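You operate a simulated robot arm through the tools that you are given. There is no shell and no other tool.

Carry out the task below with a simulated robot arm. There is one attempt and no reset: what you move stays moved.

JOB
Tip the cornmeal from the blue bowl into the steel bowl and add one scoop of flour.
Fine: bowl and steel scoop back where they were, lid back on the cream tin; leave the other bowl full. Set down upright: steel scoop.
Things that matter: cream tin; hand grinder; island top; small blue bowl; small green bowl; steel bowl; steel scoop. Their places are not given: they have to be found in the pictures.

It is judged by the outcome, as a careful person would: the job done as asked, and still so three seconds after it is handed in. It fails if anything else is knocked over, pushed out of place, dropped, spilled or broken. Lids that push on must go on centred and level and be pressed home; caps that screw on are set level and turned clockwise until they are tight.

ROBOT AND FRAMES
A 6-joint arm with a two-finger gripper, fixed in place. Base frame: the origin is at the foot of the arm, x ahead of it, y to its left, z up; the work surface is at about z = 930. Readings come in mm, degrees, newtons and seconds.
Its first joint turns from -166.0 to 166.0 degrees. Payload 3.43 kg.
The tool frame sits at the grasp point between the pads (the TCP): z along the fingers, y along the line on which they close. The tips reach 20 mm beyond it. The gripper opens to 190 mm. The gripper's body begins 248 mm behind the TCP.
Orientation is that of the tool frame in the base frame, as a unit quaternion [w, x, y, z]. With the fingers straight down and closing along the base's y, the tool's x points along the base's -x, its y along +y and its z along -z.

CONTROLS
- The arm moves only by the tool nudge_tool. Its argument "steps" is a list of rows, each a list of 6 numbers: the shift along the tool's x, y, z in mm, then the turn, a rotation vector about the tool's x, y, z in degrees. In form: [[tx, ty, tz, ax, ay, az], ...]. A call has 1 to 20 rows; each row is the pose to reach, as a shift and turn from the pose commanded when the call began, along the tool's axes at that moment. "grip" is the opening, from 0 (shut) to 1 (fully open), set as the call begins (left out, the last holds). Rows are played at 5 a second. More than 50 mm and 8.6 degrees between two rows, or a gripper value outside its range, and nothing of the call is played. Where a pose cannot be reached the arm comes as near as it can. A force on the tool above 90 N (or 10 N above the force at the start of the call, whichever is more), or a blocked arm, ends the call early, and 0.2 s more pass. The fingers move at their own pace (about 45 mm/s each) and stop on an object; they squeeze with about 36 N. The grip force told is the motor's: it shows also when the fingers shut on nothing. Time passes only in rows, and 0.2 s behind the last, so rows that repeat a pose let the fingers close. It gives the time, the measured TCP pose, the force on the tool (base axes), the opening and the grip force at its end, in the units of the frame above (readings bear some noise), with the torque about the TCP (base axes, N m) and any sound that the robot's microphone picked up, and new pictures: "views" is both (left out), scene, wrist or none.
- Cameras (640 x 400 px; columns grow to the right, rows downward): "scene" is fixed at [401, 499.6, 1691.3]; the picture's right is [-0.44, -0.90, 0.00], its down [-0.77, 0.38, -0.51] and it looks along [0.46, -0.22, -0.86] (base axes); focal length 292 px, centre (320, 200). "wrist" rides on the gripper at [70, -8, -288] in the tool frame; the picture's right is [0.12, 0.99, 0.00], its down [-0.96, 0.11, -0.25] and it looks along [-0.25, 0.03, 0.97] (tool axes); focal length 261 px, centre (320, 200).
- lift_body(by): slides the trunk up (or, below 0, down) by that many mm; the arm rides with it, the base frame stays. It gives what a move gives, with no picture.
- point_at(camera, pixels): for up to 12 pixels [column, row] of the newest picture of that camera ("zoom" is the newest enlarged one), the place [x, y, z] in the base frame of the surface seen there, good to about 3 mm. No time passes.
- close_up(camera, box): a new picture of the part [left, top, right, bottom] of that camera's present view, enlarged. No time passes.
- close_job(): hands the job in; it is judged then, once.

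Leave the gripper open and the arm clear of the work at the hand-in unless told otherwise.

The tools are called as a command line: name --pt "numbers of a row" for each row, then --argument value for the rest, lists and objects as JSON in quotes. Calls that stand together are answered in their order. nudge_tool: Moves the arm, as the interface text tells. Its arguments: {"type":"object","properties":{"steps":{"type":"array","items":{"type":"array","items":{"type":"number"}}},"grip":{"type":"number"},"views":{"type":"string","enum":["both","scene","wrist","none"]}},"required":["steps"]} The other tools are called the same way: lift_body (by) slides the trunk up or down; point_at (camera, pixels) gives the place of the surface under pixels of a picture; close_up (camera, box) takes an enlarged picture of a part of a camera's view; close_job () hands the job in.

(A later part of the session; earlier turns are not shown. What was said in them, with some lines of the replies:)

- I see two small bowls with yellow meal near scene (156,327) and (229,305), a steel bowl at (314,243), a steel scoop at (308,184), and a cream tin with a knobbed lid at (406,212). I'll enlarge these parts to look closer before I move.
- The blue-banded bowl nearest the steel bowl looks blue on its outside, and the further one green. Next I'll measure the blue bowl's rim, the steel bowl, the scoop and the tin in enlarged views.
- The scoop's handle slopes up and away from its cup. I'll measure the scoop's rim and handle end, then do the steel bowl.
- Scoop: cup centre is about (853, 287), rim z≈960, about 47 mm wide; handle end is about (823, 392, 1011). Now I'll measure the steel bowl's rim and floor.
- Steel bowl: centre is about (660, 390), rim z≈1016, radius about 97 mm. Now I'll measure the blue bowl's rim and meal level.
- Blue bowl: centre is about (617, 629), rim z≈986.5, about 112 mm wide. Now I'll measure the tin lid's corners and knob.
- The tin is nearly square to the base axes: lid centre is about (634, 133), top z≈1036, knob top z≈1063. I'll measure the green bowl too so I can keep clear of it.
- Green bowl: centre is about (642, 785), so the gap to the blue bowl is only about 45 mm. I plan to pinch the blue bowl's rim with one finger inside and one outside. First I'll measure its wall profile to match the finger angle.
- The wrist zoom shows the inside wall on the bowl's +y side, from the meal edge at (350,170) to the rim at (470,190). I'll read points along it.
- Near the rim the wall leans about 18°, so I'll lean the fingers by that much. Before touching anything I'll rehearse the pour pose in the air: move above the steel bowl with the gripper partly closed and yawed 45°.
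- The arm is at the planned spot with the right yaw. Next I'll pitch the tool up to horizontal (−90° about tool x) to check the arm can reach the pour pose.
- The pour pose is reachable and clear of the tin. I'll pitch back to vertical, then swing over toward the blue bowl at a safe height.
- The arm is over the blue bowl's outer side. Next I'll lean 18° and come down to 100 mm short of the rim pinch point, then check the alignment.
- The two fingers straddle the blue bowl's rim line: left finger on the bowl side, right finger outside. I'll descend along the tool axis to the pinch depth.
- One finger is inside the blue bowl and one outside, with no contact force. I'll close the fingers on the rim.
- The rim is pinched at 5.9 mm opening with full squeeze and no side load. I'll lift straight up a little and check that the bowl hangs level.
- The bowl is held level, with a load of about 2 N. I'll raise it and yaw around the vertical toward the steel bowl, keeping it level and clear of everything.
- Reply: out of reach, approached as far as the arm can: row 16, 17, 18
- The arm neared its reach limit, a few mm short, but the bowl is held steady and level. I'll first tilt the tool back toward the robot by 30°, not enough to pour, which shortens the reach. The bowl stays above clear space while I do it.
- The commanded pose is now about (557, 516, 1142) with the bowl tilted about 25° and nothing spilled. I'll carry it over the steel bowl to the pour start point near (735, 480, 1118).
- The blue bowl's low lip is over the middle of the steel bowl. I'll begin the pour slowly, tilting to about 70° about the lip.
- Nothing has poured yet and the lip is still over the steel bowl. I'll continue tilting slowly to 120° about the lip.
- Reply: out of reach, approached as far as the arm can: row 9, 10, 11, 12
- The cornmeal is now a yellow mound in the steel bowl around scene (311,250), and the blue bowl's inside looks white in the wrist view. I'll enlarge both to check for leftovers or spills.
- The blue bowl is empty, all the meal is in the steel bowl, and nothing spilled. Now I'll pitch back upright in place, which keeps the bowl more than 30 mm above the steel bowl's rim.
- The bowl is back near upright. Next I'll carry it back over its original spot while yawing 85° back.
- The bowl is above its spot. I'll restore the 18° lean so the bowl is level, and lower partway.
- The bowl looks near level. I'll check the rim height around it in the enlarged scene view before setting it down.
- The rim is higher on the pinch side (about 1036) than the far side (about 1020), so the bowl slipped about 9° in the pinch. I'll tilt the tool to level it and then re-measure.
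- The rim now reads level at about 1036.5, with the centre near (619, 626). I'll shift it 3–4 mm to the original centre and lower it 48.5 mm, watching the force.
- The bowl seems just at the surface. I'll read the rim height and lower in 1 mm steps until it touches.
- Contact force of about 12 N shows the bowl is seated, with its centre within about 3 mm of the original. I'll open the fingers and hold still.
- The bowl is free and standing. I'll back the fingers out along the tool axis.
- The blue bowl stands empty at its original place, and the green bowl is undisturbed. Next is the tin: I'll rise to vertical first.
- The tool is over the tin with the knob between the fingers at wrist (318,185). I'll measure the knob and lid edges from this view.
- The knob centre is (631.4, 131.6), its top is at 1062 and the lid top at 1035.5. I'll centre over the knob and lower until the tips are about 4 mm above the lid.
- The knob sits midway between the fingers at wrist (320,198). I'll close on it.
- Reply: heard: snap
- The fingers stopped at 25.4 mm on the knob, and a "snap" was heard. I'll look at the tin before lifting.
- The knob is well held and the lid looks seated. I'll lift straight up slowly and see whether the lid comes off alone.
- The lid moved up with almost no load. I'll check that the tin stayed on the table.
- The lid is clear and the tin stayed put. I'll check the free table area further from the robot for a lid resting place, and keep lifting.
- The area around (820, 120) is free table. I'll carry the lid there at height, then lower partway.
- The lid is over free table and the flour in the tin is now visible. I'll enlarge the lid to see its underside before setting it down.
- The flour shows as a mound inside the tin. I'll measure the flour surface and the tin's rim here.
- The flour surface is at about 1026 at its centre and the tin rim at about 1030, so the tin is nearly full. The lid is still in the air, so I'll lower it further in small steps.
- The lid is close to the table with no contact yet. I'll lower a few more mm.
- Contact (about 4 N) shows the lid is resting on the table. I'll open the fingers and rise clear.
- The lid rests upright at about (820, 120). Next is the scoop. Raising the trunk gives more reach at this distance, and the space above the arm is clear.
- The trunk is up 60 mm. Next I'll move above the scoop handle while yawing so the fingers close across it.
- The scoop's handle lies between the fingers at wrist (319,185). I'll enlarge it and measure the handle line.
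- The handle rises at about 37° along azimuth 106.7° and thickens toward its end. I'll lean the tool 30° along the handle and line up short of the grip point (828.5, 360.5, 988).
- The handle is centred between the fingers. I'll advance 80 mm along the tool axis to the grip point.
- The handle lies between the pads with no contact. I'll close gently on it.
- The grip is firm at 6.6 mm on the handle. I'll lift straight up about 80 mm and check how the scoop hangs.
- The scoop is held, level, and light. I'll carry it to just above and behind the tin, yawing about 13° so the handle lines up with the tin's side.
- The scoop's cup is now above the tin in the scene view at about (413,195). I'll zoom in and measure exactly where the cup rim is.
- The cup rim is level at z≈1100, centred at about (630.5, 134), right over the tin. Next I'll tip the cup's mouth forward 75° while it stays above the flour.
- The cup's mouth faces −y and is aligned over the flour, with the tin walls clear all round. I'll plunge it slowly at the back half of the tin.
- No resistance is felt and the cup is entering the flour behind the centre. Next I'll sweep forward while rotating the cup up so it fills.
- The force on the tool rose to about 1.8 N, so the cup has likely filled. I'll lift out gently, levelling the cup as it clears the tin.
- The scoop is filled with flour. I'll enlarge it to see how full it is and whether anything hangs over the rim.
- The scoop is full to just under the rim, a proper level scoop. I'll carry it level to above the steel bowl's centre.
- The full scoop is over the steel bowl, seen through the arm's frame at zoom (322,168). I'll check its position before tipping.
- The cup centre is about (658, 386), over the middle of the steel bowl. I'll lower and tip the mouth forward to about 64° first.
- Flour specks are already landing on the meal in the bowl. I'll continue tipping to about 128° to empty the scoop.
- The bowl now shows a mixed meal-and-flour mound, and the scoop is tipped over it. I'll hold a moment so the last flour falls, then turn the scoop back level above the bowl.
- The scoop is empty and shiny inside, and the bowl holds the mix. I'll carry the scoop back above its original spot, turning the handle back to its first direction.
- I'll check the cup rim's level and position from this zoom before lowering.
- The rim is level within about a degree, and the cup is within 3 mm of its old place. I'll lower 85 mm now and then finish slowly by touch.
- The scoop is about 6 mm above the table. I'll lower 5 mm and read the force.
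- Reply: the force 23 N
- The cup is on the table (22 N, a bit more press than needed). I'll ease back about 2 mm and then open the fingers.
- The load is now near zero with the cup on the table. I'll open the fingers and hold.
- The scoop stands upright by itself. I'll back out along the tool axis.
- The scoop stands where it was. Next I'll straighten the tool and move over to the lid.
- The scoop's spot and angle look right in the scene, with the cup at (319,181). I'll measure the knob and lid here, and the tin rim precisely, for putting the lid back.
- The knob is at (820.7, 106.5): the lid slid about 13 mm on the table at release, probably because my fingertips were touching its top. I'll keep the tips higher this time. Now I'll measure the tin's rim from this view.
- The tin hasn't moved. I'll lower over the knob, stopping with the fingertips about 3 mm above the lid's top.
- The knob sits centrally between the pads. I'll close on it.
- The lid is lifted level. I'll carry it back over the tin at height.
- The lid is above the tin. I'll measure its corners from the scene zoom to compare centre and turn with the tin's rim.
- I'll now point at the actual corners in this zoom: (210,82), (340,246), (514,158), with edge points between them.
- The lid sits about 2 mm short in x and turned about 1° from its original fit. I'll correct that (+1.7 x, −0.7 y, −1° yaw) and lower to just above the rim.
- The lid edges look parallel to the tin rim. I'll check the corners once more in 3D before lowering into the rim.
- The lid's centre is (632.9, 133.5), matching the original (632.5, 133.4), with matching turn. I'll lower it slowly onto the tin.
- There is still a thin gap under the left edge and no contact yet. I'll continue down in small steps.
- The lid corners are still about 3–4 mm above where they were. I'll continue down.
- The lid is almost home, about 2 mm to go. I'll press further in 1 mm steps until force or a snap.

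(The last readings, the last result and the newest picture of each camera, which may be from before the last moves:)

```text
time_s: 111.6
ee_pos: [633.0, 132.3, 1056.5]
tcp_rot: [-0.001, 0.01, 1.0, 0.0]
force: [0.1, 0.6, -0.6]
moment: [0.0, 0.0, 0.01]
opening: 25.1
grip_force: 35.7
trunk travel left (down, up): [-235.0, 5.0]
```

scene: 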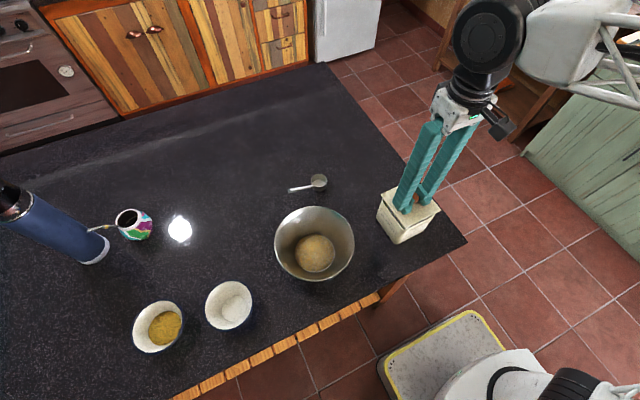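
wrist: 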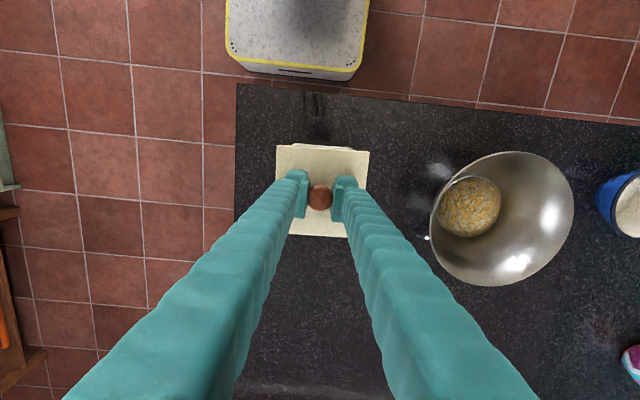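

nudge_tool --pt "0 0 0.7 0 0 0" --pt "0 0 1.4 0 0 0" --pt "0 0 1.4 0 0 0" --views "none"

close_up --camera "scene" --box '[366, 174, 446, 254]'

```text
time_s: 112.4
ee_pos: [634.1, 131.9, 1054.9]
tcp_rot: [0.0, 0.009, 1.0, 0.001]
force: [0.3, 0.0, -1.0]
moment: [0.02, 0.0, 0.01]
opening: 25.0
grip_force: 36.5
trunk travel left (down, up): [-235.0, 5.0]
```

```text
5.00 times, centred on (406, 214) of scene
```

zoom: 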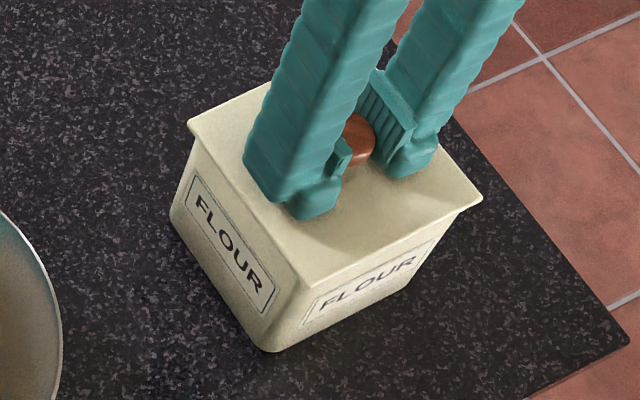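

The lid corners now match their original picture positions. I'll press on until there's a clear reaction or a snap.

nudge_tool --pt "0 0 0.7 0 0 0" --pt "0 0 1.4 0 0 0" --pt "0 0 1.4 0 0 0" --views "none"

```text
time_s: 113.2
ee_pos: [632.9, 132.9, 1054.0]
tcp_rot: [0.0, 0.01, 1.0, 0.0]
force: [-1.9, 1.9, 31.0]
moment: [-0.14, 0.11, -0.08]
opening: 25.1
grip_force: 35.8
trunk travel left (down, up): [-235.0, 5.0]
heard: snap
```

A snap was heard with a 31 N reaction, so the lid is pressed home. I'll ease off about 1 mm without pulling, then check the lid.

nudge_tool --pt "0 0 -0.5 0 0 0" --pt "0 0 -0.9 0 0 0" --pt "0 0 -0.9 0 0 0" --views "none"

close_up --camera "scene" --box '[366, 174, 446, 254]'

```text
time_s: 114.0
ee_pos: [632.2, 132.5, 1054.4]
tcp_rot: [0.0, 0.01, 1.0, 0.0]
force: [0.1, 2.1, 29.4]
moment: [-0.12, -0.1, -0.03]
opening: 24.9
grip_force: 36.4
trunk travel left (down, up): [-235.0, 5.0]
```

```text
5.00 times, centred on (406, 214) of scene
```

zoom: 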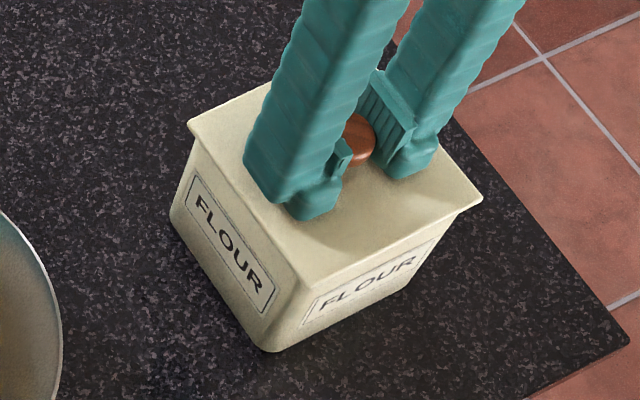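

The force is still 29 N. I'll ease up another 1–1.5 mm.

nudge_tool --pt "0 0 -0.6 0 0 0" --pt "0 0 -1.2 0 0 0" --pt "0 0 -1.2 0 0 0" --views "none"

```text
time_s: 114.8
ee_pos: [632.5, 132.3, 1055.1]
tcp_rot: [-0.002, 0.009, 1.0, 0.002]
force: [1.5, 3.9, 7.7]
moment: [-0.02, -0.18, -0.02]
opening: 25.2
grip_force: 36.6
trunk travel left (down, up): [-235.0, 5.0]
```

The force is down to about 8 N. I'll ease 0.3 mm more while opening the fingers slightly.

nudge_tool --pt "0 0 -0.3 0 0 0" --pt "0 0 -0.3 0 0 0" --pt "0 0 -0.3 0 0 0" --pt "0 0 -0.3 0 0 0" --grip 0.3 --views "wrist"

close_up --camera "wrist" --box '[260, 130, 380, 250]'

close_up --camera "scene" --box '[366, 174, 446, 254]'

```text
time_s: 115.8
ee_pos: [633.0, 133.1, 1055.6]
tcp_rot: [-0.001, 0.01, 1.0, 0.0]
force: [0.2, 0.1, 0.3]
moment: [0.0, -0.02, 0.01]
opening: 57.1
grip_force: 0.1
trunk travel left (down, up): [-235.0, 5.0]
```

wrist: 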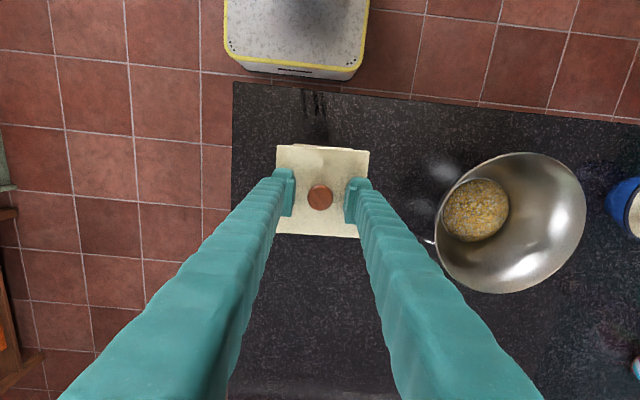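

```text
3.33 times, centred on (320, 190) of wrist
```

zoom: 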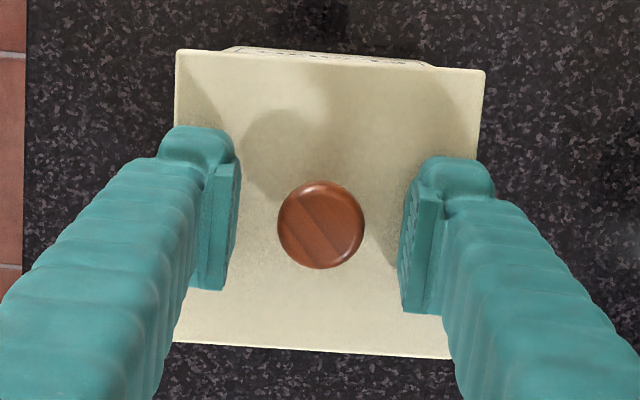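

```text
5.00 times, centred on (406, 214) of scene
```

zoom: 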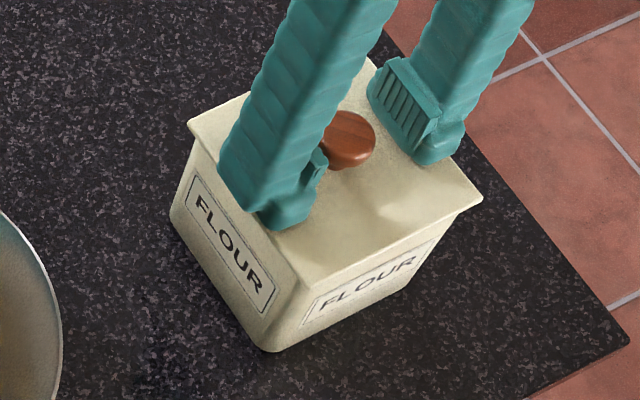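

The lid is seated and didn't move when the fingers opened. I'll rise clear and take a final look at everything.

nudge_tool --pt "0 0 -15 0 0 0" --pt "0 0 -40 0 0 0" --pt "0 0 -80 0 0 0" --pt "0 0 -120 0 0 0" --pt "0 0 -160 0 0 0" --pt "0 0 -200 0 0 0" --pt "0 0 -240 0 0 0" --pt "0 0 -240 0 0 0" --views "both"

close_up --camera "scene" --box '[366, 174, 446, 254]'

close_up --camera "scene" --box '[266, 165, 366, 290]'

```text
time_s: 117.6
ee_pos: [634.3, 131.9, 1296.2]
tcp_rot: [-0.002, 0.009, 1.0, 0.001]
force: [0.0, -0.4, -0.1]
moment: [-0.04, -0.02, 0.01]
opening: 57.0
grip_force: 0.1
trunk travel left (down, up): [-235.0, 5.0]
```

scene: 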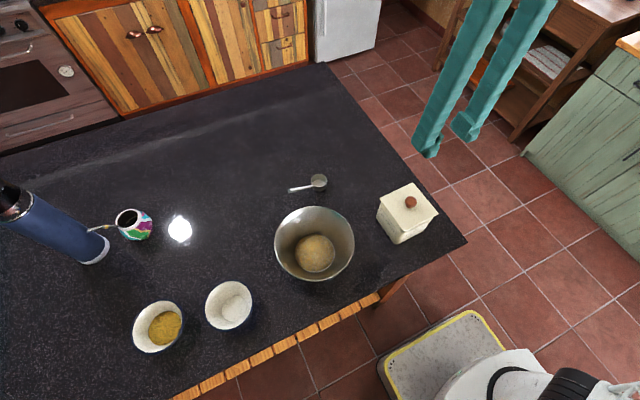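
wrist: 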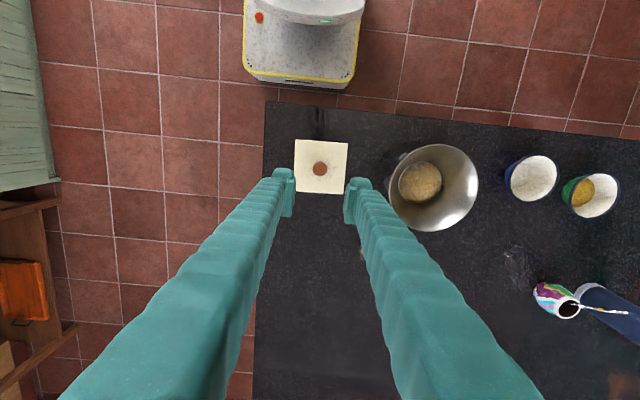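

```text
5.00 times, centred on (406, 214) of scene
```

zoom: 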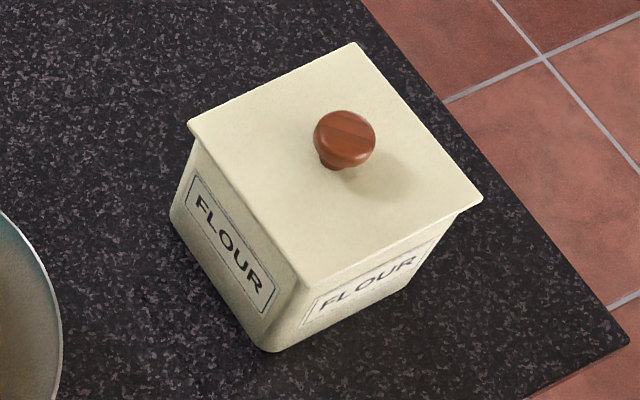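

```text
3.20 times, centred on (316, 228) of scene
```

zoom: 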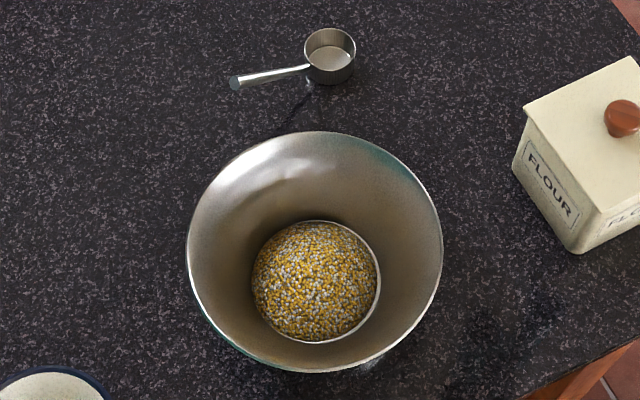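

The tin looks exactly as at the start, and the bowl holds the mix. I'll compare the scoop and both small bowls with their first close-ups.

close_up --camera "scene" --box '[280, 165, 344, 205]'

close_up --camera "scene" --box '[100, 250, 280, 362]'

```text
10.00 times, centred on (312, 185) of scene
```

zoom: 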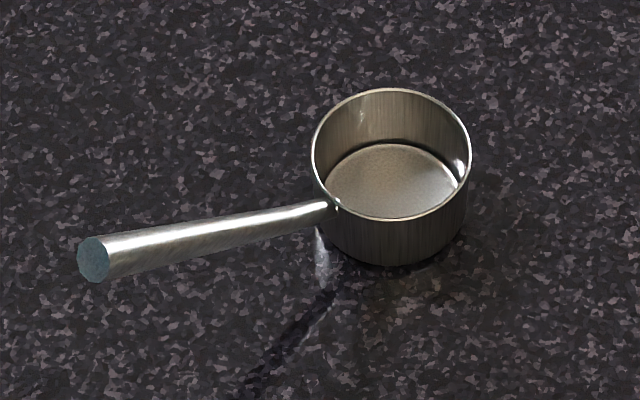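

```text
3.56 times, centred on (190, 306) of scene
```

zoom: 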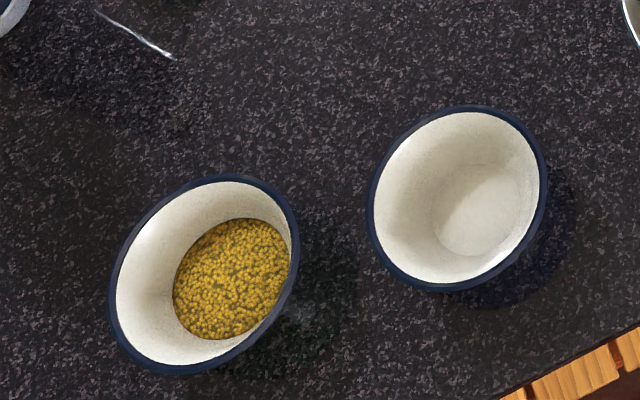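

Everything matches: the blue bowl is at its spot and empty, the green bowl is full and untouched, and the scoop is upright within about 5 mm of its place. I'll open the gripper fully here, well clear of the work.

nudge_tool --pt "0 0 -20 0 0 0" --pt "0 0 -40 0 0 0" --pt "0 0 -40 0 0 0" --pt "0 0 -40 0 0 0" --pt "0 0 -40 0 0 0" --pt "0 0 -40 0 0 0" --pt "0 0 -40 0 0 0" --pt "0 0 -40 0 0 0" --pt "0 0 -40 0 0 0" --pt "0 0 -40 0 0 0" --grip 1 --views "scene"

```text
time_s: 119.8
ee_pos: [633.4, 132.0, 1335.0]
tcp_rot: [-0.001, 0.009, 1.0, 0.001]
force: [0.5, -0.5, 0.8]
moment: [0.01, 0.03, -0.03]
opening: 189.9
grip_force: 0.1
trunk travel left (down, up): [-235.0, 5.0]
```

scene: 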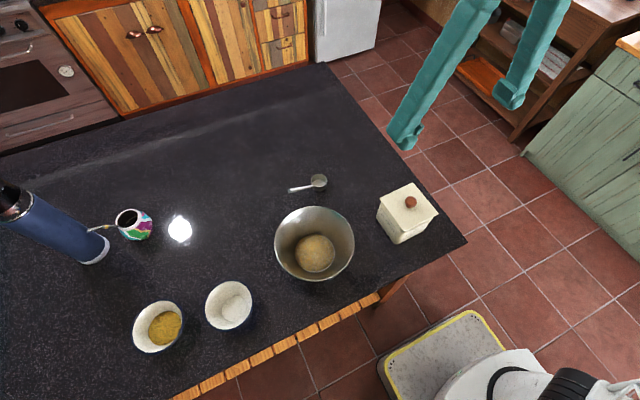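

The gripper is open at 190 mm and the arm is well above the work. The cornmeal and one scoop of flour are in the steel bowl, and the blue bowl and upright scoop are back in place. The tin's lid is snapped on and the green bowl is still full, so I'm handing in the job.

close_job

```text
The job is handed in.
```

The job is done and handed in. The steel bowl now holds all the cornmeal from the blue bowl plus one level scoop of flour, and I saw no spills in the close-ups.

- **Blue bowl:** it is empty and back within about 3 mm of where it stood. It slipped about 9° in the grip while pouring, so I levelled it before setting it down.
- **Steel scoop:** it is upright, about 5 mm from its first spot, with the handle pointing nearly the same way.
- **Cream tin:** the lid is centred, level and pressed home, with a snap heard at about 31 N. The tin itself did not move.
- **Green bowl:** it is still full and untouched.
- **Arm:** the gripper is fully open and well above the work. I left the trunk 60 mm higher than it started.

While the tin was open, the lid rested on the table and slid about 13 mm when I let go of it. That did not affect how it went back on.
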